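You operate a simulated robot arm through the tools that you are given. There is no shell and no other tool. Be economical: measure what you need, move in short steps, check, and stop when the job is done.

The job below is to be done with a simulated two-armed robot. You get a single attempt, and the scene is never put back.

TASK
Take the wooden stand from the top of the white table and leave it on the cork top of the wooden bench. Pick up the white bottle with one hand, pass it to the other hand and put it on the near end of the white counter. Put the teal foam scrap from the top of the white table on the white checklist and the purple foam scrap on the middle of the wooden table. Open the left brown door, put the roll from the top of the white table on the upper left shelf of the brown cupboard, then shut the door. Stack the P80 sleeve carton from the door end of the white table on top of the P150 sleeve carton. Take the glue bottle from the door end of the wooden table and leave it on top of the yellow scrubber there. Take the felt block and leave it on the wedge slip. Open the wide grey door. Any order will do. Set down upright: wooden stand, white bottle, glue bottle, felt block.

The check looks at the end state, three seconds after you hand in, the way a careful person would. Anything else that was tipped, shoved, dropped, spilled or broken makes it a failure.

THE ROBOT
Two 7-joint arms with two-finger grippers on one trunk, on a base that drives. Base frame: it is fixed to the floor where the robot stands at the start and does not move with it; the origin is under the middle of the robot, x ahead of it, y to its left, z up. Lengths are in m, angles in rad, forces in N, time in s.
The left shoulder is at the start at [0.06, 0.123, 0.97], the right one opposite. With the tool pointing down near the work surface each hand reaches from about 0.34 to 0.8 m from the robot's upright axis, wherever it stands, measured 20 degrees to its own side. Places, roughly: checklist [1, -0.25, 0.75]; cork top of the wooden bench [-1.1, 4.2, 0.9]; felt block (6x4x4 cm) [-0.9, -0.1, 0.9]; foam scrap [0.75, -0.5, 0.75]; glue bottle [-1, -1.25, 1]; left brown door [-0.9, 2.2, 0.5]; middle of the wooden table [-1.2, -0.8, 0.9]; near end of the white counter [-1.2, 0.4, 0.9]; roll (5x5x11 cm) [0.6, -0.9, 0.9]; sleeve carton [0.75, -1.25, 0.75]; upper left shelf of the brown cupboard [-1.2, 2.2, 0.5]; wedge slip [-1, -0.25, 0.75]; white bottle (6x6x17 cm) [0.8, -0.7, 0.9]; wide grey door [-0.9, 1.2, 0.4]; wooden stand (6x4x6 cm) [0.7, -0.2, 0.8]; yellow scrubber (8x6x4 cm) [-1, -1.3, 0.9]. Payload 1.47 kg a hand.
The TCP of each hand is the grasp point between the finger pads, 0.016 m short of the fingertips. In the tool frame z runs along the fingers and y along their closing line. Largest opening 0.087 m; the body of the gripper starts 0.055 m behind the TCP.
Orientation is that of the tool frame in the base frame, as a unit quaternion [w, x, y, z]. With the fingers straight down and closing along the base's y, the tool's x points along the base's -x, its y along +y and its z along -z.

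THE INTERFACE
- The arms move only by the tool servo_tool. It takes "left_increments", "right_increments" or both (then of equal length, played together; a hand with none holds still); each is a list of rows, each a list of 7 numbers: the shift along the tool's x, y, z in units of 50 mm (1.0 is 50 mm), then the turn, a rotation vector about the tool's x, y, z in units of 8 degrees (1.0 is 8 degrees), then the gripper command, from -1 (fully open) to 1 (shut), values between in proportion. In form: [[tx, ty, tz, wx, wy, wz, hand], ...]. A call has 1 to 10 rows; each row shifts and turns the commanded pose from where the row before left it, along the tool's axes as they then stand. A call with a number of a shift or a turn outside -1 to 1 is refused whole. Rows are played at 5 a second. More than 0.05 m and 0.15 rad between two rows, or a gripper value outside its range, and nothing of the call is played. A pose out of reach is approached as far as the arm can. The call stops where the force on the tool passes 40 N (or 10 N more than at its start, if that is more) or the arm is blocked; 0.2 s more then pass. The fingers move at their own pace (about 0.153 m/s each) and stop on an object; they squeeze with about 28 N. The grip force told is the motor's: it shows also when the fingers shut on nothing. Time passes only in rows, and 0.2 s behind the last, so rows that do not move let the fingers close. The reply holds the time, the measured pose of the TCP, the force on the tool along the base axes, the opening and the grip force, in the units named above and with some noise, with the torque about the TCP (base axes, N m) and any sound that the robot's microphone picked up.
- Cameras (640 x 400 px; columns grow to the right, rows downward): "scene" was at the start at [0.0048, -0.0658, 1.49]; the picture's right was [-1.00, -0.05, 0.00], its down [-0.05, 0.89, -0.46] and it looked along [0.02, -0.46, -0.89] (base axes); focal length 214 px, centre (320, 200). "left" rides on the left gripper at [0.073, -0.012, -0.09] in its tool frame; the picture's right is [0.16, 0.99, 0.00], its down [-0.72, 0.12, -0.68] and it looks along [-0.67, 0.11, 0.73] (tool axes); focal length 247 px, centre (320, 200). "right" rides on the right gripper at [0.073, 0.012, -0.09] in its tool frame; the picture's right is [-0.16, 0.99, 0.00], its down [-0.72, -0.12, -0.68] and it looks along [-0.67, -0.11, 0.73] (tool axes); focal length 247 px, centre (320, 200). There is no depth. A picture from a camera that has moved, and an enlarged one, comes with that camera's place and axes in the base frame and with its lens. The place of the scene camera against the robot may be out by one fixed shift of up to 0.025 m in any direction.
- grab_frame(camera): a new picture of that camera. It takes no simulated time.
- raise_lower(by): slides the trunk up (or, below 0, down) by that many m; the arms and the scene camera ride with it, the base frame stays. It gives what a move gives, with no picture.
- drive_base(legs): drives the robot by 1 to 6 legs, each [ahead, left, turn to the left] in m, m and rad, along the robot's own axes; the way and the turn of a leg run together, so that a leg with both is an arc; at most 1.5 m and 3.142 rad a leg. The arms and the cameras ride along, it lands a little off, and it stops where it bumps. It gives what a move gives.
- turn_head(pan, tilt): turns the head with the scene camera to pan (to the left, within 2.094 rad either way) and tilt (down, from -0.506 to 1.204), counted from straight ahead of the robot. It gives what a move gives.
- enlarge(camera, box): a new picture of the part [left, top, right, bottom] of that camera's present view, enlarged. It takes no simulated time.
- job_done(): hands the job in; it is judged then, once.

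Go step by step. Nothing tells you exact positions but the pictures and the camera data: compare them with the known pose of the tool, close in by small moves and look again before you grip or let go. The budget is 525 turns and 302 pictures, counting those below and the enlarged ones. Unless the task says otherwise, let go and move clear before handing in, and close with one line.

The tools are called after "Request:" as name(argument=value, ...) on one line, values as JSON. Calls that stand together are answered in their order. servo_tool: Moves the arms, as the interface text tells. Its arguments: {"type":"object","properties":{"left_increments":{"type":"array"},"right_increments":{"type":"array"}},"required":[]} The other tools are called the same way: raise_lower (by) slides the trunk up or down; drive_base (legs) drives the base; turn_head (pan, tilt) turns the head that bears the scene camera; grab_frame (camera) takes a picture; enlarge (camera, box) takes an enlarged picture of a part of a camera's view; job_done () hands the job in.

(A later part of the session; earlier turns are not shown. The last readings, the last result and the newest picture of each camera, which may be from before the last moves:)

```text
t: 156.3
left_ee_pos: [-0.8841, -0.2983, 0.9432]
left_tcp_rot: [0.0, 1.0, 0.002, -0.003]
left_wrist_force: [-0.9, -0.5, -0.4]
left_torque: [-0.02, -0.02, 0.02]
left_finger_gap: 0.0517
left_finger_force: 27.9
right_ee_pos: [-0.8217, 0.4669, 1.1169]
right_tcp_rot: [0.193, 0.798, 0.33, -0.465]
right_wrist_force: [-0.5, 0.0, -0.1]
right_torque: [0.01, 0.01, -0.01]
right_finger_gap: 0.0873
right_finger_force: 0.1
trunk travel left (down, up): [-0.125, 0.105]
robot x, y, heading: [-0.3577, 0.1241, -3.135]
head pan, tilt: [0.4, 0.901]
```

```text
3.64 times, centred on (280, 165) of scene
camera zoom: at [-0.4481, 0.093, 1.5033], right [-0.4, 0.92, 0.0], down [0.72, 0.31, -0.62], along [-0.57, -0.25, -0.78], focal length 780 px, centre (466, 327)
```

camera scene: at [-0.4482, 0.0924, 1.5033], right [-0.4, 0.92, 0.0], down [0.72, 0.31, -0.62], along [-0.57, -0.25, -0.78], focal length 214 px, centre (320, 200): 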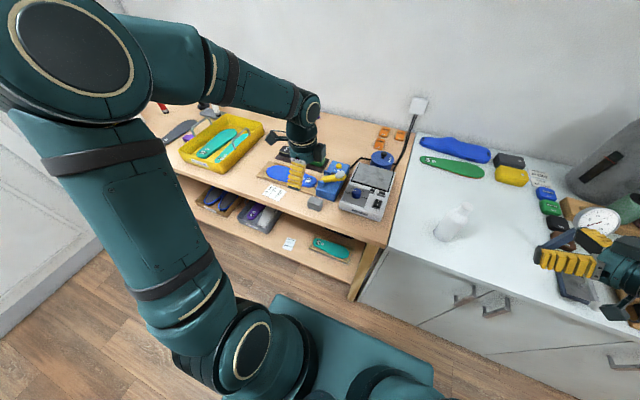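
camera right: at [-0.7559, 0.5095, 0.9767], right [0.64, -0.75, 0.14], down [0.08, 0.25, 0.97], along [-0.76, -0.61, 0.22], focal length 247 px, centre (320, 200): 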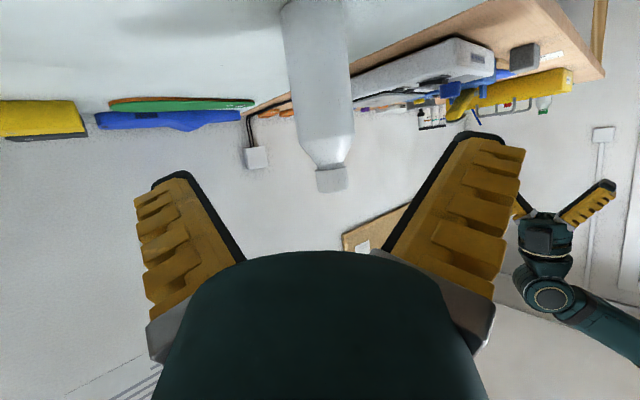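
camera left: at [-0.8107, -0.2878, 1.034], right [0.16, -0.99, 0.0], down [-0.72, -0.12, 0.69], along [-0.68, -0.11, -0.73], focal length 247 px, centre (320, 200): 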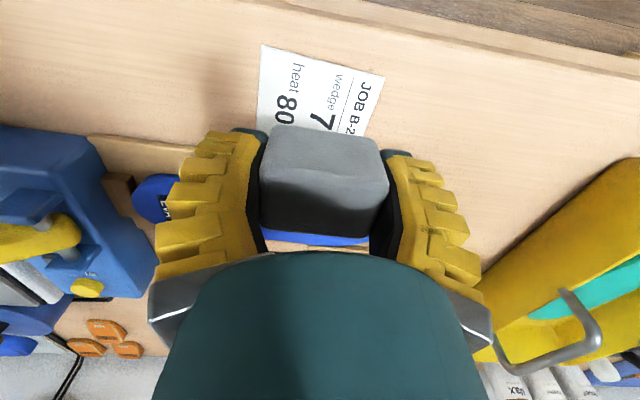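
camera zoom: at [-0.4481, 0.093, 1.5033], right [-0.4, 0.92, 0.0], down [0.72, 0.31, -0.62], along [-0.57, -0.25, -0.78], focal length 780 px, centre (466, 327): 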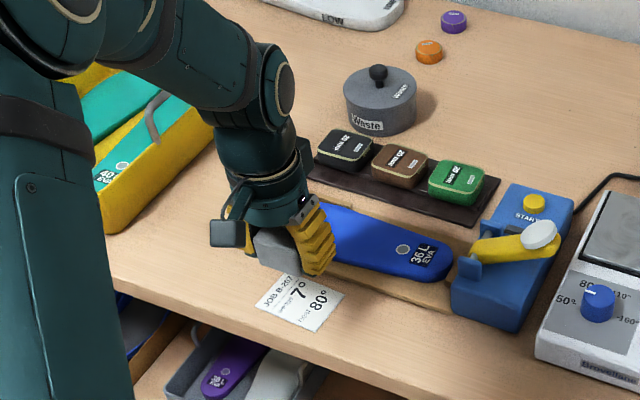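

"WEDGE 7°" confirms the slip; the block is centred over it. Lowering to contact.

Request:
servo_tool(left_increments=[[0.05, 0, 0.6, 0, 0, 0, 1], [0, 0, 0.5, 0, 0, 0, 1], [0, 0, 0.1, 0, 0, 0, 1], [0, 0, 0.06, 0, 0, 0, 1], [0, 0, 0, 0, 0, 0, 1]])

```text
t: 157.5
left_ee_pos: [-0.881, -0.299, 0.8826]
left_tcp_rot: [0.001, 1.0, 0.003, -0.005]
left_wrist_force: [-1.3, -0.9, 15.2]
left_torque: [0.07, -0.08, -0.06]
left_finger_gap: 0.0517
left_finger_force: 27.6
right_ee_pos: [-0.8212, 0.4667, 1.117]
right_tcp_rot: [0.193, 0.798, 0.331, -0.465]
right_wrist_force: [0.1, 1.0, -0.3]
right_torque: [0.01, 0.01, 0.01]
right_finger_gap: 0.087
right_finger_force: 0.1
trunk travel left (down, up): [-0.125, 0.105]
robot x, y, heading: [-0.3597, 0.1239, -3.132]
head pan, tilt: [0.4, 0.901]
```

Request:
servo_tool(left_increments=[[0, 0, -0.04, 0, 0, 0, 1], [0, 0, 0, 0, 0, 0, -0.6], [0, 0, 0, 0, 0, 0, -0.8], [0, 0, -0.5, 0, 0, 0, -0.8], [0, 0, -0.9, 0, 0, 0, -1], [0, 0, -1, 0, 0, 0, -1], [0, 0, -1, 0, 0, 0, -1]])

Request:
grab_frame(camera="left")

```text
t: 159.1
left_ee_pos: [-0.8803, -0.2984, 1.0533]
left_tcp_rot: [0.002, 1.0, 0.004, -0.002]
left_wrist_force: [0.4, -0.9, -0.3]
left_torque: [0.02, 0.02, 0.0]
left_finger_gap: 0.087
left_finger_force: 0.0
right_ee_pos: [-0.821, 0.4669, 1.1167]
right_tcp_rot: [0.193, 0.799, 0.33, -0.465]
right_wrist_force: [0.2, 0.6, -0.4]
right_torque: [0.04, 0.01, -0.04]
right_finger_gap: 0.0869
right_finger_force: 0.0
trunk travel left (down, up): [-0.125, 0.105]
robot x, y, heading: [-0.36, 0.1256, -3.135]
head pan, tilt: [0.4, 0.901]
```

```text
185 pictures are left
camera left: at [-0.8064, -0.2873, 1.1437], right [0.16, -0.99, 0.0], down [-0.72, -0.12, 0.68], along [-0.68, -0.11, -0.73], focal length 247 px, centre (320, 200)
```

left: 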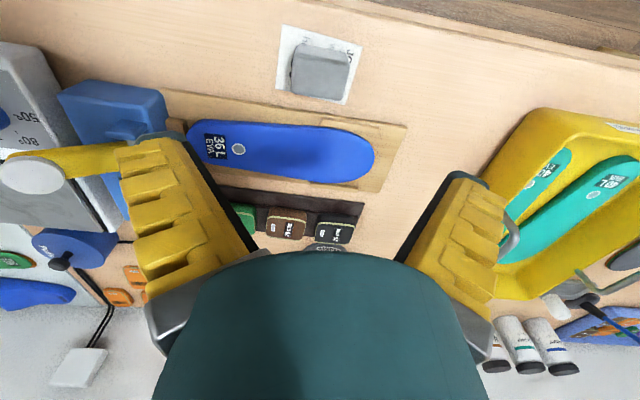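

The felt block sits on the wedge slip. Next the glue bottle: I retract, back off, slide to the door end, and set the right hand upright again on the way.

Request:
servo_tool(left_increments=[[0.9, 0, -0.3, 0, 0, 0, -1], [0.9, 0, 0, 0, 0, 0, -1], [0.6, 0, 0, 0, 0, 0, -1]])

Request:
drive_base(legs=[[-0.15, 0, 0], [0, 1.1, 0]])

Request:
servo_tool(right_increments=[[0, 0, 0, 0.81, 0, 0.47, -1], [0, 0, 0, 0.81, 0, 0.47, -1], [0, 0, 0, 0.81, 0, 0.47, -1], [0, 0, 0, 0.81, 0, 0.47, -1], [0, 0, 0, 0.81, 0, 0.47, -1], [0, 0, 0, 0.81, 0, 0.47, -1], [0, 0, 0, 0, 1, 0, -1], [0, 0, 0, 0, 1, 0, -1], [0, 0, 0, 0, 1, 0, -1], [0, 0, 0, 0, 1, 0, -1]])

Request:
servo_tool(right_increments=[[0, 0, 0, 0, 1, 0, -1], [0, 0, 0, 0, 1, 0, -1], [0, 0, 0, 0, 1, 0, -1], [0, 0, 0, 0, 0.5, 0, -1]])

Request:
turn_head(pan=0.3, tilt=0.8)

Request:
grab_frame(camera="scene")

```text
t: 159.9
left_ee_pos: [-0.7564, -0.2977, 1.0661]
left_tcp_rot: [0.001, 1.0, 0.002, -0.004]
left_wrist_force: [1.6, -0.4, 0.3]
left_torque: [0.04, 0.01, -0.02]
left_finger_gap: 0.0871
left_finger_force: 0.0
right_ee_pos: [-0.8213, 0.4684, 1.1176]
right_tcp_rot: [0.193, 0.798, 0.33, -0.465]
right_wrist_force: [0.0, -0.3, -0.6]
right_torque: [-0.01, 0.0, -0.01]
right_finger_gap: 0.0872
right_finger_force: 0.1
trunk travel left (down, up): [-0.125, 0.105]
robot x, y, heading: [-0.3576, 0.1249, -3.128]
head pan, tilt: [0.4, 0.901]
```

```text
t: 170.9
left_ee_pos: [-0.5895, -1.4064, 1.0659]
left_tcp_rot: [0.001, 1.0, 0.006, -0.003]
left_wrist_force: [-0.3, 0.0, 0.8]
left_torque: [-0.01, -0.01, 0.0]
left_finger_gap: 0.0871
left_finger_force: 0.0
right_ee_pos: [-0.6566, -0.6432, 1.1172]
right_tcp_rot: [0.194, 0.798, 0.333, -0.464]
right_wrist_force: [0.2, 0.4, -0.5]
right_torque: [0.0, 0.04, 0.0]
right_finger_gap: 0.0867
right_finger_force: 0.1
trunk travel left (down, up): [-0.125, 0.105]
robot x, y, heading: [-0.1928, -0.982, -3.132]
head pan, tilt: [0.4, 0.901]
```

```text
t: 173.1
left_ee_pos: [-0.5892, -1.406, 1.0679]
left_tcp_rot: [0.002, 1.0, 0.005, -0.002]
left_wrist_force: [-0.7, 0.4, 0.8]
left_torque: [-0.04, 0.0, -0.01]
left_finger_gap: 0.0869
left_finger_force: 0.0
right_ee_pos: [-0.6573, -0.6418, 1.1165]
right_tcp_rot: [0.005, 0.97, 0.001, -0.242]
right_wrist_force: [-0.7, 0.5, -1.0]
right_torque: [-0.01, -0.02, -0.01]
right_finger_gap: 0.087
right_finger_force: 0.0
trunk travel left (down, up): [-0.125, 0.105]
robot x, y, heading: [-0.1927, -0.9823, -3.127]
head pan, tilt: [0.4, 0.901]
```

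```text
t: 174.1
left_ee_pos: [-0.5884, -1.4075, 1.0652]
left_tcp_rot: [0.001, 1.0, 0.006, -0.003]
left_wrist_force: [-0.4, 0.5, 0.2]
left_torque: [-0.01, -0.01, -0.04]
left_finger_gap: 0.0871
left_finger_force: 0.0
right_ee_pos: [-0.6561, -0.6447, 1.116]
right_tcp_rot: [0.004, 1.0, 0.003, -0.002]
right_wrist_force: [0.1, -0.1, -1.0]
right_torque: [0.02, -0.01, -0.01]
right_finger_gap: 0.0869
right_finger_force: 0.1
trunk travel left (down, up): [-0.125, 0.105]
robot x, y, heading: [-0.193, -0.9807, -3.128]
head pan, tilt: [0.4, 0.901]
```

```text
t: 174.8
left_ee_pos: [-0.5887, -1.4067, 1.0656]
left_tcp_rot: [0.001, 1.0, 0.006, -0.002]
left_wrist_force: [0.0, 0.9, 0.7]
left_torque: [-0.01, 0.02, -0.01]
left_finger_gap: 0.0867
left_finger_force: 0.1
right_ee_pos: [-0.6552, -0.6424, 1.1179]
right_tcp_rot: [0.004, 1.0, 0.003, -0.002]
right_wrist_force: [0.3, 0.2, -0.3]
right_torque: [-0.02, 0.01, -0.03]
right_finger_gap: 0.0868
right_finger_force: 0.1
trunk travel left (down, up): [-0.125, 0.105]
robot x, y, heading: [-0.1922, -0.9806, -3.128]
head pan, tilt: [0.3, 0.799]
```

```text
184 pictures are left
camera scene: at [-0.2884, -1.0098, 1.5112], right [-0.31, 0.95, 0.0], down [0.68, 0.22, -0.7], along [-0.66, -0.22, -0.72], focal length 214 px, centre (320, 200)
```

scene: 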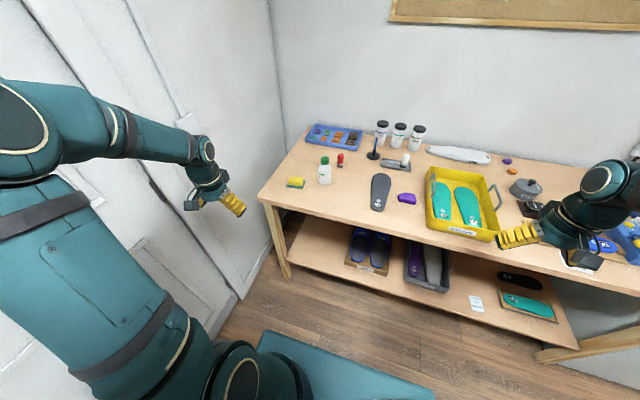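

Glue bottle (green cap) at about (-1.02,-1.22), scrubber at about (-0.96,-1.34). I drive forward 0.15 and use the left hand camera.

Request:
drive_base(legs=[[0.15, 0, 0]])

Request:
servo_tool(left_increments=[[0, -0.9, 0.3, 0, 0, 0, -1], [-0.9, 0, 0, 0, 0, 0, -1], [-0.9, -0.4, 0, 0, 0, 0, -1], [0, -0.9, 0, 0, 0, 0, -1], [0, 0, 0, 0, 0, 0, -1]])

Request:
grab_frame(camera="left")

Request:
enlarge(camera="scene", box=[230, 110, 430, 250])

```text
t: 176.1
left_ee_pos: [-0.7383, -1.4084, 1.065]
left_tcp_rot: [0.002, 1.0, 0.005, -0.001]
left_wrist_force: [-0.4, 0.0, 0.3]
left_torque: [0.02, -0.04, -0.01]
left_finger_gap: 0.0871
left_finger_force: 0.2
right_ee_pos: [-0.8035, -0.6452, 1.1174]
right_tcp_rot: [0.003, 1.0, 0.002, -0.001]
right_wrist_force: [0.0, -1.3, -0.5]
right_torque: [0.03, -0.06, -0.01]
right_finger_gap: 0.087
right_finger_force: 0.1
trunk travel left (down, up): [-0.125, 0.105]
robot x, y, heading: [-0.341, -0.9813, -3.131]
head pan, tilt: [0.3, 0.799]
```

```text
t: 177.3
left_ee_pos: [-0.8281, -1.2989, 1.0538]
left_tcp_rot: [0.001, 1.0, 0.006, -0.003]
left_wrist_force: [0.0, 0.3, 0.1]
left_torque: [0.03, 0.01, -0.04]
left_finger_gap: 0.0865
left_finger_force: 0.1
right_ee_pos: [-0.8013, -0.6465, 1.1162]
right_tcp_rot: [0.004, 1.0, 0.003, -0.002]
right_wrist_force: [0.5, 0.3, 0.2]
right_torque: [0.01, -0.02, -0.02]
right_finger_gap: 0.087
right_finger_force: 0.1
trunk travel left (down, up): [-0.125, 0.105]
robot x, y, heading: [-0.3439, -0.9856, -3.133]
head pan, tilt: [0.3, 0.799]
```

```text
183 pictures are left
camera left: at [-0.7552, -1.287, 1.1442], right [0.17, -0.99, 0.0], down [-0.72, -0.12, 0.68], along [-0.67, -0.12, -0.73], focal length 247 px, centre (320, 200)
```

left: 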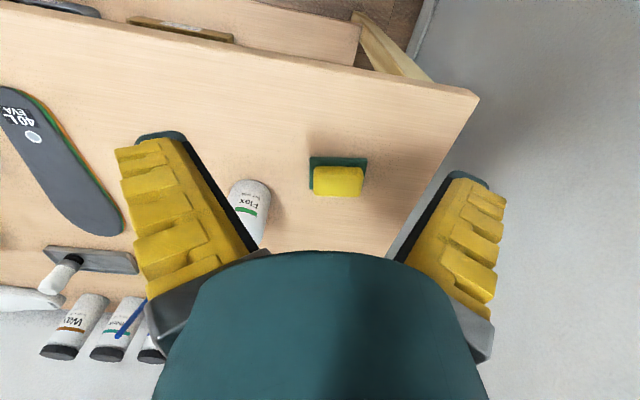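

```text
2.86 times, centred on (330, 180) of scene
camera zoom: at [-0.436, -1.0124, 1.5112], right [-0.31, 0.95, 0.0], down [0.68, 0.22, -0.7], along [-0.66, -0.21, -0.72], focal length 613 px, centre (291, 257)
```

zoom: 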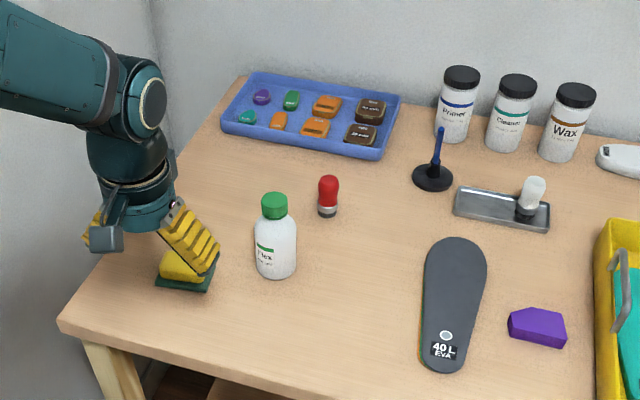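

Scrubber top centre ≈ (-0.947,-1.345); glue bottle axis ≈ (-1.03,-1.22), cap top ≈0.985. I move the left hand near the glue bottle and look.

Request:
servo_tool(left_increments=[[0, -0.8, 0, 0, 0, 0, -1], [0, -0.8, 0, 0, 0, 0, -1], [-0.9, 0, 0, 0, 0, 0, -1], [-0.9, 0, 0, 0, 0, 0, -1], [-0.9, 0, 0, 0, 0, 0, -1], [0, 0, 0, 0, 0, 0, -1]])

Request:
grab_frame(camera="left")

```text
t: 178.7
left_ee_pos: [-0.9654, -1.2203, 1.0542]
left_tcp_rot: [0.001, 1.0, 0.005, -0.004]
left_wrist_force: [-0.2, -0.1, 0.3]
left_torque: [0.03, -0.03, 0.0]
left_finger_gap: 0.0871
left_finger_force: 0.0
right_ee_pos: [-0.8021, -0.6437, 1.1176]
right_tcp_rot: [0.003, 1.0, 0.003, -0.001]
right_wrist_force: [0.6, 0.6, -0.8]
right_torque: [-0.02, 0.02, 0.01]
right_finger_gap: 0.0872
right_finger_force: 0.0
trunk travel left (down, up): [-0.125, 0.105]
robot x, y, heading: [-0.3417, -0.9847, -3.131]
head pan, tilt: [0.3, 0.799]
```

```text
181 pictures are left
camera left: at [-0.8931, -1.2095, 1.145], right [0.17, -0.99, 0.0], down [-0.72, -0.12, 0.69], along [-0.68, -0.12, -0.73], focal length 247 px, centre (320, 200)
```

left: 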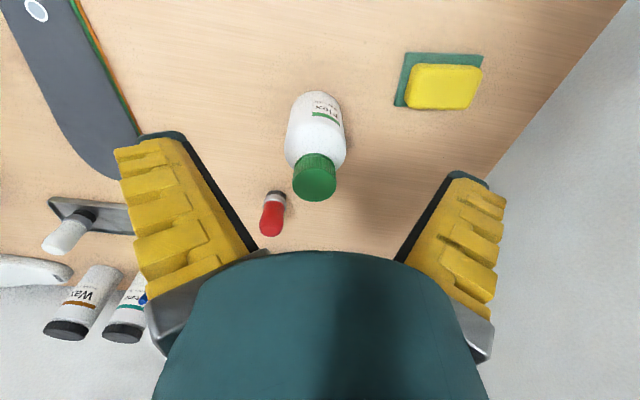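

Cap axis (-1.022,-1.226). Moving over it, descending to z 0.967 and closing on the cap.

Request:
servo_tool(left_increments=[[-0.6, 0.12, 0, 0, 0, 0, -1], [-0.53, 0, 0, 0, 0, 0, -1], [0, 0, 0.7, 0, 0, 0, -1], [0, 0, 0, 0, 0, 0, -1]])

Request:
grab_frame(camera="left")

```text
t: 179.7
left_ee_pos: [-1.0211, -1.2285, 1.0171]
left_tcp_rot: [0.001, 1.0, 0.006, -0.004]
left_wrist_force: [-1.2, -0.7, 0.2]
left_torque: [0.04, -0.01, 0.0]
left_finger_gap: 0.0871
left_finger_force: 0.1
right_ee_pos: [-0.8036, -0.6463, 1.1175]
right_tcp_rot: [0.004, 1.0, 0.003, -0.001]
right_wrist_force: [0.5, 0.0, 0.5]
right_torque: [-0.01, 0.02, 0.01]
right_finger_gap: 0.0868
right_finger_force: 0.0
trunk travel left (down, up): [-0.125, 0.105]
robot x, y, heading: [-0.3424, -0.9839, -3.13]
head pan, tilt: [0.3, 0.799]
```

```text
180 pictures are left
camera left: at [-0.9485, -1.2171, 1.1084], right [0.17, -0.99, 0.0], down [-0.72, -0.12, 0.69], along [-0.68, -0.12, -0.73], focal length 247 px, centre (320, 200)
```

left: 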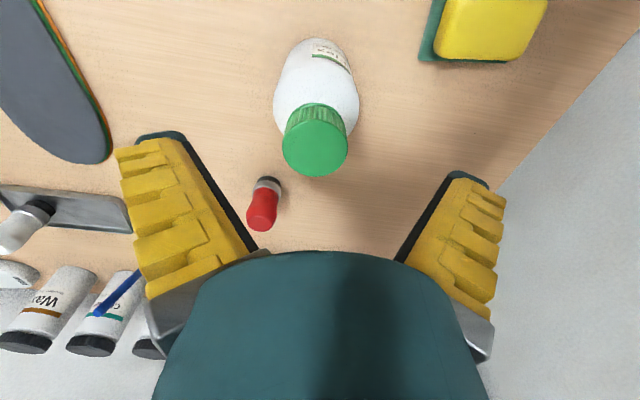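

Request:
servo_tool(left_increments=[[0, -0.03, 0.5, 0, 0, 0, -1], [0, 0, 0.5, 0, 0, 0, -1], [0, 0, 0, 0, 0, 0, -1], [0, 0, 0, 0, 0, 0, 1], [0, 0, 0, 0, 0, 0, 1], [0, 0, 0, 0, 0, 0, 1]])

Request:
grab_frame(camera="left")

```text
t: 181.1
left_ee_pos: [-1.0216, -1.2267, 0.9682]
left_tcp_rot: [0.001, 1.0, 0.005, -0.005]
left_wrist_force: [0.0, -0.5, 17.8]
left_torque: [-0.01, -0.25, -0.08]
left_finger_gap: 0.0279
left_finger_force: 28.1
right_ee_pos: [-0.8016, -0.6447, 1.1171]
right_tcp_rot: [0.004, 1.0, 0.003, -0.002]
right_wrist_force: [0.0, -0.4, -0.1]
right_torque: [0.02, 0.0, 0.03]
right_finger_gap: 0.0872
right_finger_force: 0.1
trunk travel left (down, up): [-0.125, 0.105]
robot x, y, heading: [-0.34, -0.9858, -3.131]
head pan, tilt: [0.3, 0.799]
```

```text
179 pictures are left
camera left: at [-0.9484, -1.2145, 1.0589], right [0.17, -0.99, 0.0], down [-0.72, -0.12, 0.69], along [-0.68, -0.12, -0.73], focal length 247 px, centre (320, 200)
```

left: 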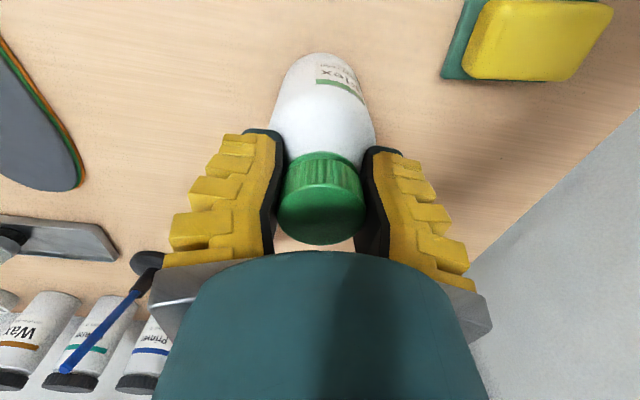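

Gripped. Lifting 8 cm and checking how it hangs.

Request:
servo_tool(left_increments=[[0, 0, -0.3, 0, 0, 0, 1], [0, 0, -0.7, 0, 0, 0, 1], [0, 0, -0.7, 0, 0, 0, 1], [0, 0, 0, 0, 0, 0, 1]])

Request:
grab_frame(camera="left")

Request:
enlarge(camera="scene", box=[230, 110, 430, 250])

```text
t: 182.1
left_ee_pos: [-1.0222, -1.2286, 1.049]
left_tcp_rot: [0.001, 1.0, 0.005, -0.002]
left_wrist_force: [0.0, 0.2, -2.1]
left_torque: [-0.02, -0.01, 0.01]
left_finger_gap: 0.0221
left_finger_force: 28.4
right_ee_pos: [-0.8042, -0.645, 1.1173]
right_tcp_rot: [0.003, 1.0, 0.003, -0.002]
right_wrist_force: [0.2, 0.1, -0.6]
right_torque: [0.02, -0.02, 0.04]
right_finger_gap: 0.087
right_finger_force: 0.1
trunk travel left (down, up): [-0.125, 0.105]
robot x, y, heading: [-0.3419, -0.9847, -3.127]
head pan, tilt: [0.3, 0.799]
```

```text
178 pictures are left
camera left: at [-0.949, -1.2156, 1.1414], right [0.17, -0.99, 0.0], down [-0.72, -0.12, 0.68], along [-0.67, -0.12, -0.73], focal length 247 px, centre (320, 200)
```

left: 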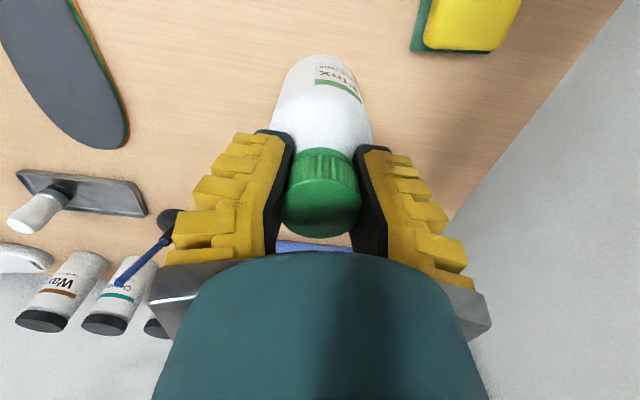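

```text
2.86 times, centred on (330, 180) of scene
camera zoom: at [-0.4363, -1.0119, 1.5112], right [-0.31, 0.95, 0.0], down [0.68, 0.22, -0.7], along [-0.66, -0.21, -0.72], focal length 613 px, centre (291, 257)
```

zoom: 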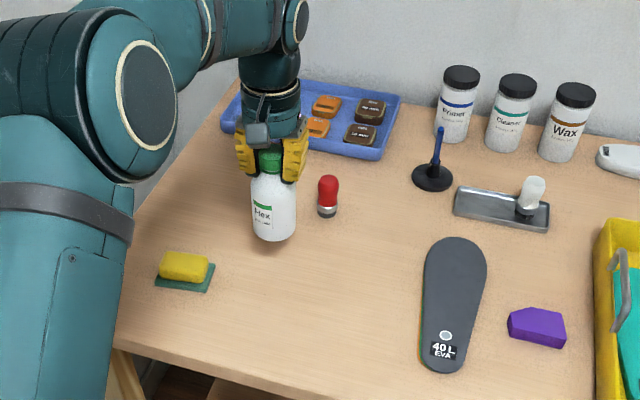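

Held upright, axis at the TCP. I carry it over the scrubber and check alignment.

Request:
servo_tool(left_increments=[[0, 0, -0.5, 0, 0, 0, 1], [0.67, 0, 0, 0, 0, 0, 1], [0.67, 0, 0, 0, 0, 0, 1], [0, 0.8, 0, 0, 0, 0, 1], [0, 0.8, 0, 0, 0, 0, 1], [0, 0.67, 0, 0, 0, 0, 1], [0, 0, 0, 0, 0, 0, 1]])

Request:
grab_frame(camera="left")

Request:
turn_head(pan=0.45, tilt=0.75)

Request:
grab_frame(camera="scene")

Request:
grab_frame(camera="right")

```text
t: 183.7
left_ee_pos: [-0.9526, -1.3401, 1.0771]
left_tcp_rot: [0.002, 1.0, 0.005, -0.003]
left_wrist_force: [0.3, -0.3, -2.5]
left_torque: [-0.03, 0.02, 0.0]
left_finger_gap: 0.0222
left_finger_force: 28.4
right_ee_pos: [-0.8032, -0.6448, 1.1157]
right_tcp_rot: [0.004, 1.0, 0.003, -0.002]
right_wrist_force: [-0.2, -0.5, -0.4]
right_torque: [0.0, 0.04, 0.0]
right_finger_gap: 0.087
right_finger_force: 0.1
trunk travel left (down, up): [-0.125, 0.105]
robot x, y, heading: [-0.3411, -0.9855, -3.129]
head pan, tilt: [0.3, 0.799]
```

```text
176 pictures are left
camera left: at [-0.8807, -1.3274, 1.1676], right [0.17, -0.99, 0.0], down [-0.72, -0.12, 0.68], along [-0.67, -0.12, -0.73], focal length 247 px, centre (320, 200)
```

left: 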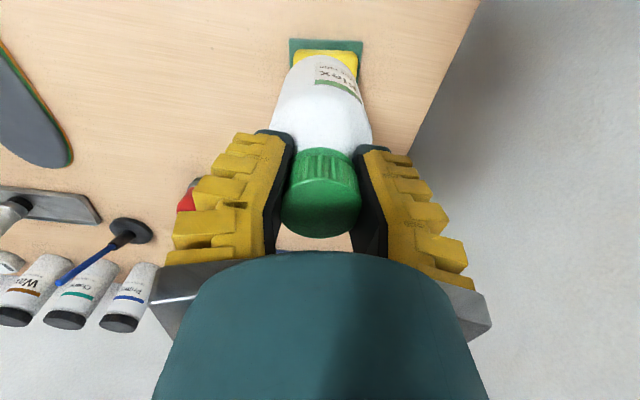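

```text
t: 184.4
left_ee_pos: [-0.9534, -1.3399, 1.0763]
left_tcp_rot: [0.001, 1.0, 0.005, -0.003]
left_wrist_force: [-0.4, 0.5, -2.5]
left_torque: [-0.01, -0.02, -0.03]
left_finger_gap: 0.0225
left_finger_force: 27.9
right_ee_pos: [-0.8025, -0.6448, 1.1178]
right_tcp_rot: [0.004, 1.0, 0.002, -0.001]
right_wrist_force: [0.2, 0.2, -0.4]
right_torque: [0.01, 0.0, 0.0]
right_finger_gap: 0.087
right_finger_force: 0.1
trunk travel left (down, up): [-0.125, 0.105]
robot x, y, heading: [-0.3397, -0.9853, -3.125]
head pan, tilt: [0.45, 0.75]
```

```text
175 pictures are left
camera scene: at [-0.4335, -1.024, 1.5152], right [-0.45, 0.89, 0.0], down [0.61, 0.3, -0.73], along [-0.65, -0.33, -0.68], focal length 214 px, centre (320, 200)
```

scene: 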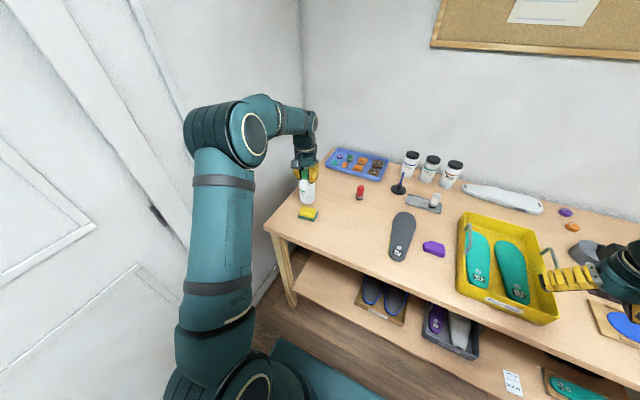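

```text
174 pictures are left
camera right: at [-0.7289, -0.6565, 1.2059], right [-0.15, -0.99, 0.01], down [-0.72, 0.12, 0.68], along [-0.67, 0.1, -0.73], focal length 247 px, centre (320, 200)
```

right: 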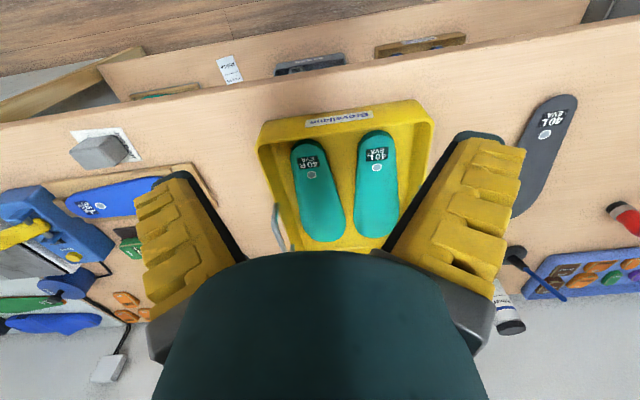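

The scrubber's centre computes to (-0.960,-1.346). I trim position and lower most of the way.

Request:
servo_tool(left_increments=[[-0.13, 0.12, 0, 0, 0, 0, 1], [0, 0, 0.5, 0, 0, 0, 1], [0, 0, 0.4, 0, 0, 0, 1], [0, 0, 0, 0, 0, 0, 1]])

Request:
grab_frame(camera="left")

Request:
enlarge(camera="scene", box=[260, 140, 360, 240])

```text
t: 185.4
left_ee_pos: [-0.9601, -1.3449, 1.0323]
left_tcp_rot: [0.002, 1.0, 0.006, -0.003]
left_wrist_force: [0.3, 0.4, -2.8]
left_torque: [0.05, -0.01, -0.03]
left_finger_gap: 0.0221
left_finger_force: 28.1
right_ee_pos: [-0.8036, -0.646, 1.1176]
right_tcp_rot: [0.004, 1.0, 0.003, -0.002]
right_wrist_force: [-0.2, -0.3, -0.3]
right_torque: [-0.03, 0.03, 0.03]
right_finger_gap: 0.0871
right_finger_force: 0.0
trunk travel left (down, up): [-0.125, 0.105]
robot x, y, heading: [-0.3415, -0.9866, -3.126]
head pan, tilt: [0.45, 0.75]
```

```text
173 pictures are left
camera left: at [-0.887, -1.3345, 1.1225], right [0.17, -0.99, 0.0], down [-0.72, -0.12, 0.68], along [-0.67, -0.12, -0.73], focal length 247 px, centre (320, 200)
```

left: 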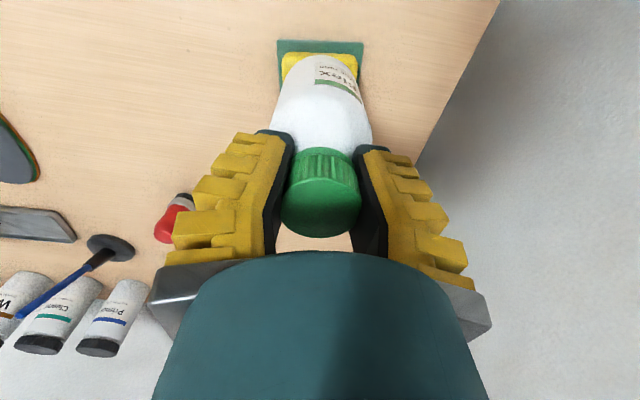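

```text
4.00 times, centred on (310, 190) of scene
camera zoom: at [-0.4332, -1.0239, 1.5152], right [-0.45, 0.89, 0.0], down [0.61, 0.3, -0.73], along [-0.65, -0.33, -0.68], focal length 858 px, centre (360, 240)
```

zoom: 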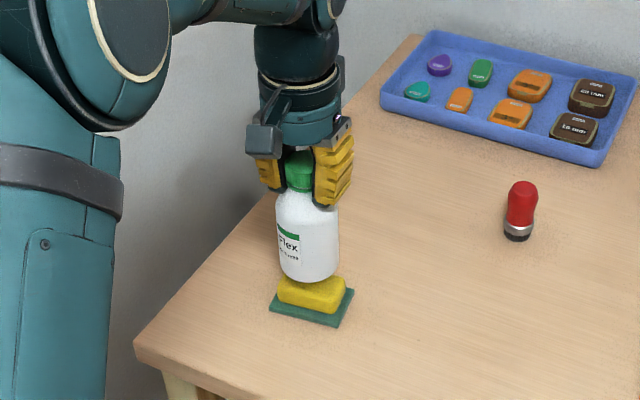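

Request:
enlarge(camera="left", box=[250, 20, 400, 120])

```text
4.00 times, centred on (325, 70) of left
camera zoom: at [-0.887, -1.3345, 1.1225], right [0.17, -0.99, 0.0], down [-0.72, -0.12, 0.68], along [-0.67, -0.12, -0.73], focal length 988 px, centre (300, 720)
```

zoom: 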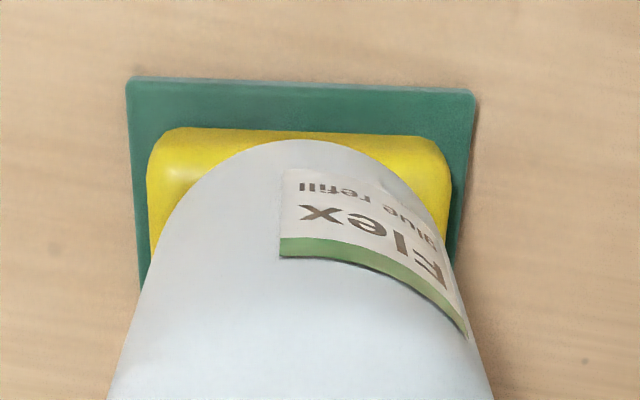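

Aligned within ~3 mm. Lowering gently to contact.

Request:
servo_tool(left_increments=[[-0.05, 0, 0.15, 0, 0, 0, 1], [0, 0, 0.1, 0, 0, 0, 1], [0, 0, 0.08, 0, 0, 0, 1], [0, 0, 0, 0, 0, 0, 1]])

Request:
enlarge(camera="scene", box=[260, 140, 360, 240])

```text
t: 186.4
left_ee_pos: [-0.9619, -1.3469, 1.0144]
left_tcp_rot: [0.001, 1.0, 0.005, -0.003]
left_wrist_force: [0.0, -0.5, -1.6]
left_torque: [0.01, 0.02, 0.04]
left_finger_gap: 0.0224
left_finger_force: 28.2
right_ee_pos: [-0.8032, -0.6446, 1.1169]
right_tcp_rot: [0.004, 1.0, 0.003, -0.002]
right_wrist_force: [-0.6, -0.8, 0.3]
right_torque: [0.0, 0.0, 0.0]
right_finger_gap: 0.087
right_finger_force: 0.2
trunk travel left (down, up): [-0.125, 0.105]
robot x, y, heading: [-0.3412, -0.9858, -3.136]
head pan, tilt: [0.45, 0.75]
```

```text
4.00 times, centred on (310, 190) of scene
camera zoom: at [-0.4333, -1.024, 1.5152], right [-0.45, 0.89, 0.0], down [0.61, 0.3, -0.73], along [-0.65, -0.33, -0.68], focal length 858 px, centre (360, 240)
```

zoom: 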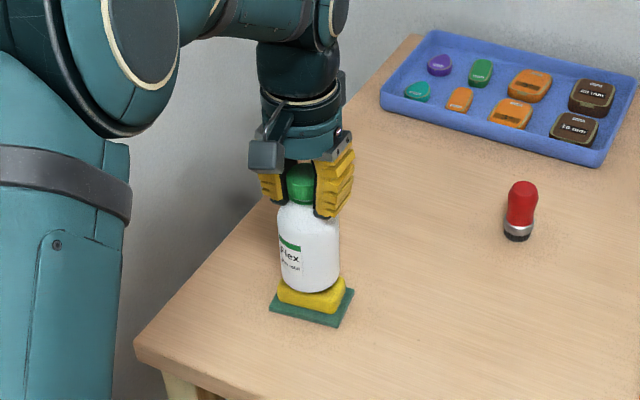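

Request:
servo_tool(left_increments=[[0, 0, 0.05, 0, 0, 0, 1], [0, 0, 0.04, 0, 0, 0, 1], [0, 0, 0, 0, 0, 0, 1]])

```text
t: 187.2
left_ee_pos: [-0.9623, -1.3463, 1.011]
left_tcp_rot: [0.001, 1.0, 0.006, -0.003]
left_wrist_force: [0.2, 0.5, -2.9]
left_torque: [0.0, -0.02, -0.02]
left_finger_gap: 0.0224
left_finger_force: 28.0
right_ee_pos: [-0.8039, -0.645, 1.1166]
right_tcp_rot: [0.004, 1.0, 0.002, -0.002]
right_wrist_force: [0.3, 0.2, 0.2]
right_torque: [0.0, 0.01, -0.01]
right_finger_gap: 0.0872
right_finger_force: 0.2
trunk travel left (down, up): [-0.125, 0.105]
robot x, y, heading: [-0.3388, -0.9855, -3.128]
head pan, tilt: [0.45, 0.75]
```

Request:
servo_tool(left_increments=[[0, 0, 0.06, 0, 0, 0, 1], [0, 0, 0.05, 0, 0, 0, 1], [0, 0, 0, 0, 0, 0, 1]])

```text
t: 188.0
left_ee_pos: [-0.9609, -1.3445, 1.0083]
left_tcp_rot: [0.002, 1.0, 0.005, -0.005]
left_wrist_force: [-0.5, -1.2, 17.7]
left_torque: [-0.02, 0.03, -0.02]
left_finger_gap: 0.0227
left_finger_force: 27.9
right_ee_pos: [-0.8024, -0.6441, 1.1174]
right_tcp_rot: [0.005, 1.0, 0.003, -0.003]
right_wrist_force: [0.3, -0.2, 0.1]
right_torque: [-0.01, -0.02, 0.0]
right_finger_gap: 0.0871
right_finger_force: 0.0
trunk travel left (down, up): [-0.125, 0.105]
robot x, y, heading: [-0.3416, -0.9858, -3.13]
head pan, tilt: [0.45, 0.75]
```

Contact at 18 N. I relieve it slightly, open gradually and lift straight up.

Request:
servo_tool(left_increments=[[0, 0, -0.04, 0, 0, 0, 1], [0, 0, 0, 0, 0, 0, 0.3], [0, 0, 0, 0, 0, 0, 0], [0, 0, 0, 0, 0, 0, -0.6], [0, 0, 0, 0, 0, 0, -1], [0, 0, -0.3, 0, 0, 0, -1], [0, 0, -0.6, 0, 0, 0, -1], [0, 0, -0.9, 0, 0, 0, -1], [0, 0, -0.9, 0, 0, 0, -1]])

Request:
grab_frame(camera="left")

Request:
enlarge(camera="scene", box=[260, 140, 360, 240])

```text
t: 190.0
left_ee_pos: [-0.9609, -1.3456, 1.1441]
left_tcp_rot: [0.0, 1.0, 0.005, -0.003]
left_wrist_force: [-0.4, -0.3, -0.5]
left_torque: [-0.03, -0.02, -0.02]
left_finger_gap: 0.0871
left_finger_force: 0.1
right_ee_pos: [-0.8024, -0.6446, 1.1164]
right_tcp_rot: [0.004, 1.0, 0.003, -0.001]
right_wrist_force: [0.5, 0.5, -0.1]
right_torque: [0.0, -0.03, 0.01]
right_finger_gap: 0.0868
right_finger_force: 0.0
trunk travel left (down, up): [-0.125, 0.105]
robot x, y, heading: [-0.3409, -0.9852, -3.127]
head pan, tilt: [0.45, 0.75]
```

```text
169 pictures are left
camera left: at [-0.888, -1.3341, 1.2347], right [0.17, -0.99, 0.0], down [-0.72, -0.12, 0.68], along [-0.67, -0.12, -0.73], focal length 247 px, centre (320, 200)
```

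left: 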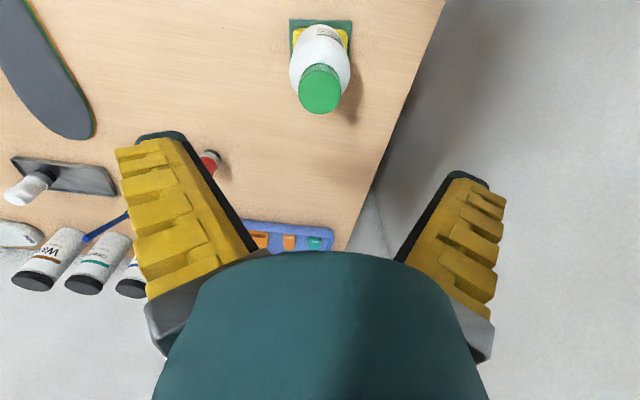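

```text
4.00 times, centred on (310, 190) of scene
camera zoom: at [-0.4328, -1.0235, 1.5153], right [-0.45, 0.89, 0.0], down [0.61, 0.3, -0.73], along [-0.65, -0.33, -0.68], focal length 858 px, centre (360, 240)
```

zoom: 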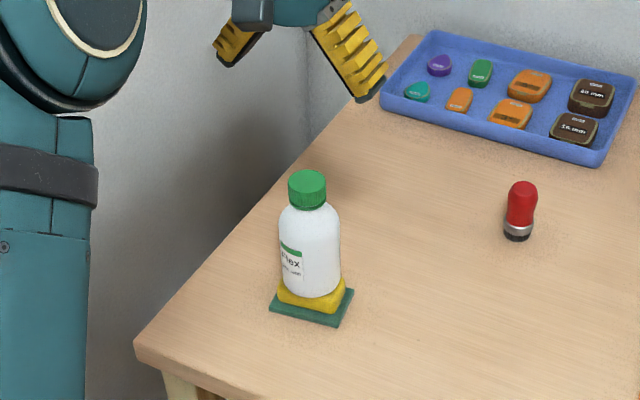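

The glue bottle stands on the scrubber. Next I need the roll and the stand from the white table: retract, move to the aisle and turn around.

Request:
servo_tool(left_increments=[[1, 0, 0, 0, 0, 0, -1], [1, 0, 0, 0, 0, 0, -1], [1, 0, 0, 0, 0, 0, -1], [1, 0, 0, 0, 0, 0, -1], [0, -1, 0.5, 0, 0, 0, -1], [0, -1, 0.5, 0, 0, 0, -1]])

Request:
drive_base(legs=[[-0.2, 0, 0], [0, -0.4, 0], [0, 0, 1.5708], [0, 0, 1.5708]])

Request:
turn_head(pan=-0.1, tilt=0.85)

Request:
grab_frame(camera="scene")

```text
refused: row 5 steps farther than a row can; nothing moved
```

```text
t: 202.9
left_ee_pos: [0.4653, -0.2123, 1.1435]
left_tcp_rot: [0.002, -0.015, 1.0, 0.0]
left_wrist_force: [0.2, -1.1, 0.0]
left_torque: [-0.01, 0.0, -0.01]
left_finger_gap: 0.0869
left_finger_force: 0.0
right_ee_pos: [0.3194, -0.9166, 1.1172]
right_tcp_rot: [0.002, -0.011, 1.0, 0.003]
right_wrist_force: [-0.1, 0.2, 0.4]
right_torque: [0.01, -0.02, 0.01]
right_finger_gap: 0.0873
right_finger_force: 0.0
trunk travel left (down, up): [-0.125, 0.105]
robot x, y, heading: [-0.1506, -0.5849, 0.029]
head pan, tilt: [0.45, 0.75]
```

```text
t: 203.8
left_ee_pos: [0.465, -0.2133, 1.143]
left_tcp_rot: [0.002, -0.014, 1.0, 0.001]
left_wrist_force: [-0.2, 0.2, -1.2]
left_torque: [0.0, 0.01, -0.03]
left_finger_gap: 0.087
left_finger_force: 0.1
right_ee_pos: [0.3189, -0.9173, 1.1176]
right_tcp_rot: [0.002, -0.012, 1.0, 0.004]
right_wrist_force: [-1.0, 0.3, -0.9]
right_torque: [-0.01, 0.0, -0.02]
right_finger_gap: 0.0871
right_finger_force: 0.1
trunk travel left (down, up): [-0.125, 0.105]
robot x, y, heading: [-0.1497, -0.5889, 0.029]
head pan, tilt: [-0.099, 0.85]
```

```text
167 pictures are left
camera scene: at [-0.0694, -0.593, 1.5072], right [-0.07, -1.0, 0.0], down [-0.75, 0.05, -0.66], along [0.66, -0.04, -0.75], focal length 214 px, centre (320, 200)
```

scene: 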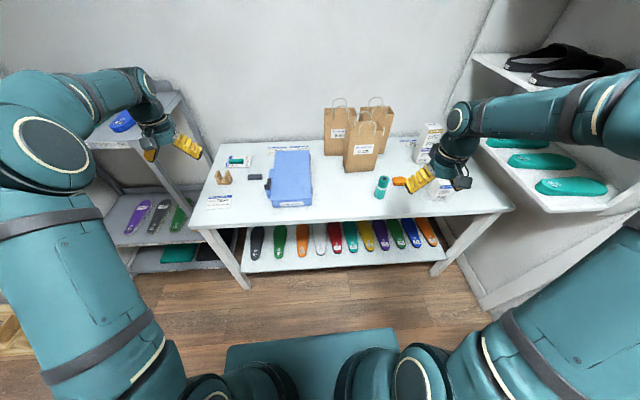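

The turn went clean. I correct the heading, approach slightly, and tilt the right hand forward to take the roll from its side.

Request:
drive_base(legs=[[0, 0, -0.029], [0.08, -0.08, 0]])

Request:
servo_tool(right_increments=[[0, 0, 0, 0, -1, 0, -1], [0, 0, 0, 0, -1, 0, -1], [0, 0, 0, 0, -1, 0, -1], [0, 0, 0, 0, -1, 0, -1], [0, 0, 0, 0, -1, 0, -1], [0, 0, 0, 0, -1, 0, -1], [0, 0, 0, 0, -0.88, 0, -1], [0, 0, 0, 0, 0, 0, -1]])

Request:
grab_frame(camera="right")

Request:
enlarge(camera="scene", box=[300, 120, 480, 250])

```text
t: 205.6
left_ee_pos: [0.555, -0.3122, 1.1435]
left_tcp_rot: [0.002, 0.0, 1.0, 0.001]
left_wrist_force: [1.2, 0.3, -0.2]
left_torque: [0.02, 0.02, 0.01]
left_finger_gap: 0.0869
left_finger_force: 0.2
right_ee_pos: [0.39, -1.0102, 1.1165]
right_tcp_rot: [0.002, 0.003, 1.0, 0.004]
right_wrist_force: [-0.3, 0.1, 0.2]
right_torque: [0.03, 0.01, -0.03]
right_finger_gap: 0.0873
right_finger_force: 0.1
trunk travel left (down, up): [-0.125, 0.105]
robot x, y, heading: [-0.0718, -0.6656, 0.003]
head pan, tilt: [-0.099, 0.85]
```

```text
t: 207.4
left_ee_pos: [0.5564, -0.3089, 1.1417]
left_tcp_rot: [0.003, 0.0, 1.0, 0.0]
left_wrist_force: [-0.6, 0.8, -0.4]
left_torque: [-0.02, 0.03, -0.01]
left_finger_gap: 0.087
left_finger_force: 0.1
right_ee_pos: [0.3901, -1.009, 1.1178]
right_tcp_rot: [0.463, 0.004, 0.886, 0.001]
right_wrist_force: [-0.2, 1.2, 0.4]
right_torque: [-0.06, 0.0, -0.01]
right_finger_gap: 0.0869
right_finger_force: 0.0
trunk travel left (down, up): [-0.125, 0.105]
robot x, y, heading: [-0.0687, -0.6655, 0.003]
head pan, tilt: [-0.099, 0.85]
```

```text
166 pictures are left
camera right: at [0.2762, -0.9963, 1.1081], right [0.1, 0.99, 0.14], down [-0.15, -0.12, 0.98], along [0.98, -0.11, 0.13], focal length 247 px, centre (320, 200)
```

right: 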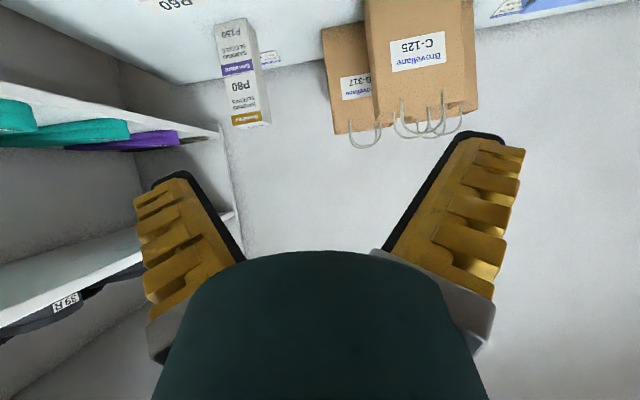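

```text
3.08 times, centred on (390, 185) of scene
camera zoom: at [0.0114, -0.6723, 1.5071], right [-0.1, -1.0, 0.0], down [-0.75, 0.07, -0.66], along [0.66, -0.07, -0.75], focal length 660 px, centre (105, 246)
```

zoom: 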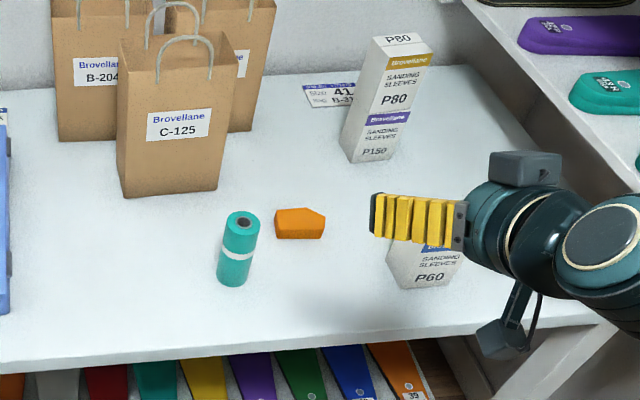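

Roll at about (0.587,-0.915), clear of the orange scrap. I bring the right hand in front of it and low, then look.

Request:
servo_tool(right_increments=[[0, 0.94, 0, 0, 0, 0, -1], [0, 0.94, 0, 0, 0, 0, -1], [0.55, 0, 0.59, 0, 0, 0, -1], [0.55, 0, 0.59, 0, 0, 0, -1], [0.55, 0, 0.59, 0, 0, 0, -1], [0.55, 0, 0.59, 0, 0, 0, -1], [0.55, 0, 0.59, 0, 0, 0, -1], [0.55, 0, 0.59, 0, 0, 0, -1], [0, 0, 0, 0, 0, 0, -1]])

Request:
grab_frame(camera="right")

Request:
grab_frame(camera="scene")

```text
t: 209.4
left_ee_pos: [0.5557, -0.3097, 1.1436]
left_tcp_rot: [0.004, 0.0, 1.0, 0.001]
left_wrist_force: [-0.6, -0.6, -0.7]
left_torque: [0.02, -0.03, 0.0]
left_finger_gap: 0.087
left_finger_force: 0.0
right_ee_pos: [0.4469, -0.9148, 0.8841]
right_tcp_rot: [0.465, 0.005, 0.885, 0.002]
right_wrist_force: [-0.6, -0.4, 1.8]
right_torque: [-0.01, -0.01, -0.05]
right_finger_gap: 0.0869
right_finger_force: 0.0
right hand out of reach, approached as far as the arm can: row 3
trunk travel left (down, up): [-0.125, 0.105]
robot x, y, heading: [-0.068, -0.6627, -0.002]
head pan, tilt: [-0.099, 0.85]
```

```text
164 pictures are left
camera right: at [0.3332, -0.9036, 0.8745], right [0.1, 0.99, 0.14], down [-0.15, -0.12, 0.98], along [0.98, -0.11, 0.13], focal length 247 px, centre (320, 200)
```

right: 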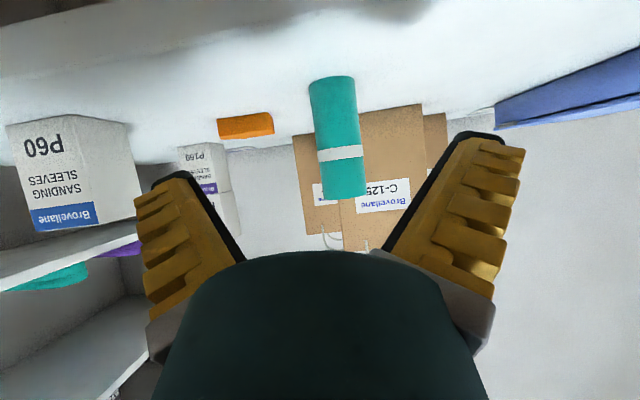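

```text
163 pictures are left
camera scene: at [0.0096, -0.6744, 1.5073], right [-0.1, -1.0, 0.0], down [-0.75, 0.07, -0.66], along [0.66, -0.06, -0.75], focal length 214 px, centre (320, 200)
```

scene: 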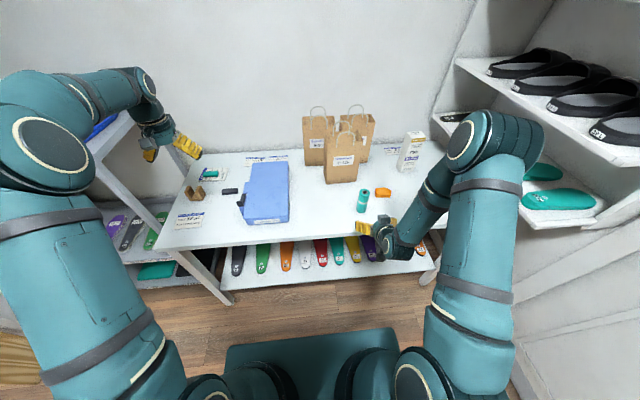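

Roll axis reads (0.60,-0.905). I advance toward it with the fingers open.

Request:
servo_tool(right_increments=[[0.3, 0.1, 0.3, 0, 0, 0, -1], [-0.35, 0.1, 0.73, 0, 0, 0, -1], [-0.35, 0, 0.7, 0, 0, 0, -1], [0, 0, 0, 0, 0, 0, -1]])

Request:
grab_frame(camera="right")

Request:
enlarge(camera="scene", box=[320, 150, 440, 270])

```text
t: 210.4
left_ee_pos: [0.5555, -0.3097, 1.1453]
left_tcp_rot: [0.004, 0.0, 1.0, 0.001]
left_wrist_force: [-0.1, 0.6, 1.1]
left_torque: [0.01, -0.01, 0.0]
left_finger_gap: 0.087
left_finger_force: 0.0
right_ee_pos: [0.529, -0.9072, 0.8481]
right_tcp_rot: [0.463, 0.005, 0.886, 0.002]
right_wrist_force: [-0.3, 0.4, 0.4]
right_torque: [0.0, 0.01, 0.0]
right_finger_gap: 0.0866
right_finger_force: 0.0
trunk travel left (down, up): [-0.125, 0.105]
robot x, y, heading: [-0.0679, -0.6659, 0.004]
head pan, tilt: [-0.099, 0.85]
```

```text
162 pictures are left
camera right: at [0.4146, -0.8955, 0.8399], right [0.1, 0.99, 0.14], down [-0.15, -0.12, 0.98], along [0.98, -0.11, 0.13], focal length 247 px, centre (320, 200)
```

right: 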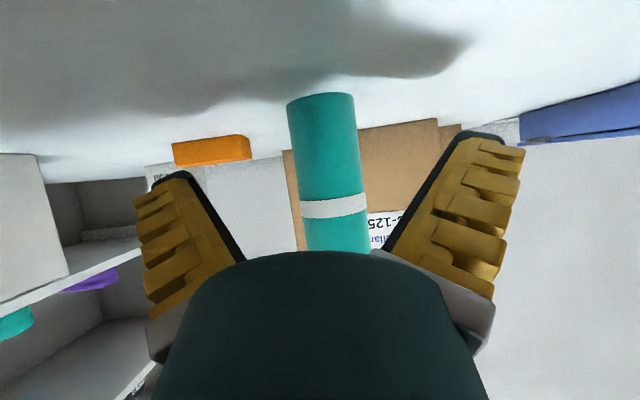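

```text
3.33 times, centred on (380, 210) of scene
camera zoom: at [0.0097, -0.6746, 1.5073], right [-0.1, -1.0, 0.0], down [-0.75, 0.07, -0.66], along [0.66, -0.06, -0.75], focal length 715 px, centre (120, 167)
```

zoom: 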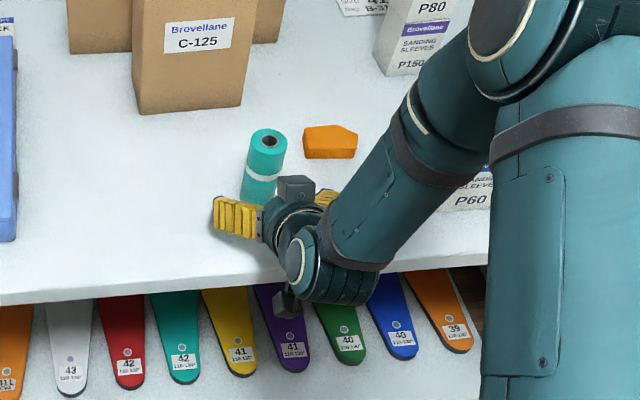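

Request:
servo_tool(right_increments=[[-0.37, 0.02, 0.58, 0, 0, 0, -1], [-0.37, 0.02, 0.58, 0, 0, 0, -1], [0, 0, 0, 0, 0, 0, -1]])

Request:
grab_frame(camera="right")

```text
t: 211.2
left_ee_pos: [0.5558, -0.3099, 1.1435]
left_tcp_rot: [0.004, 0.001, 1.0, 0.0]
left_wrist_force: [0.0, -0.3, 0.3]
left_torque: [-0.02, 0.0, 0.02]
left_finger_gap: 0.0873
left_finger_force: 0.0
right_ee_pos: [0.5977, -0.9051, 0.8483]
right_tcp_rot: [0.465, 0.004, 0.885, 0.002]
right_wrist_force: [-2.9, 0.5, 9.6]
right_torque: [0.01, 0.1, -0.01]
right_finger_gap: 0.087
right_finger_force: 0.1
trunk travel left (down, up): [-0.125, 0.105]
robot x, y, heading: [-0.0719, -0.6644, 0.001]
head pan, tilt: [-0.099, 0.85]
```

```text
160 pictures are left
camera right: at [0.4839, -0.8936, 0.8391], right [0.1, 0.99, 0.14], down [-0.15, -0.12, 0.98], along [0.98, -0.11, 0.14], focal length 247 px, centre (320, 200)
```

right: 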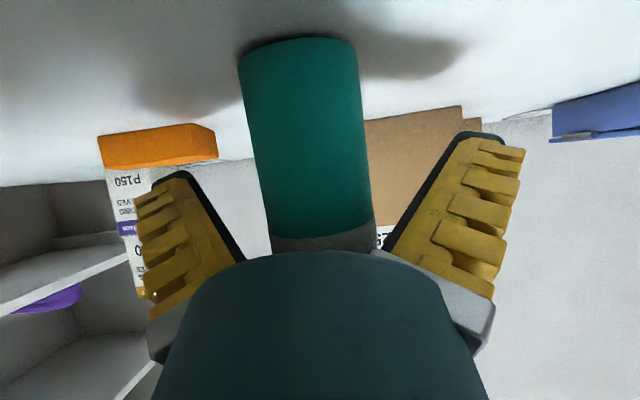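

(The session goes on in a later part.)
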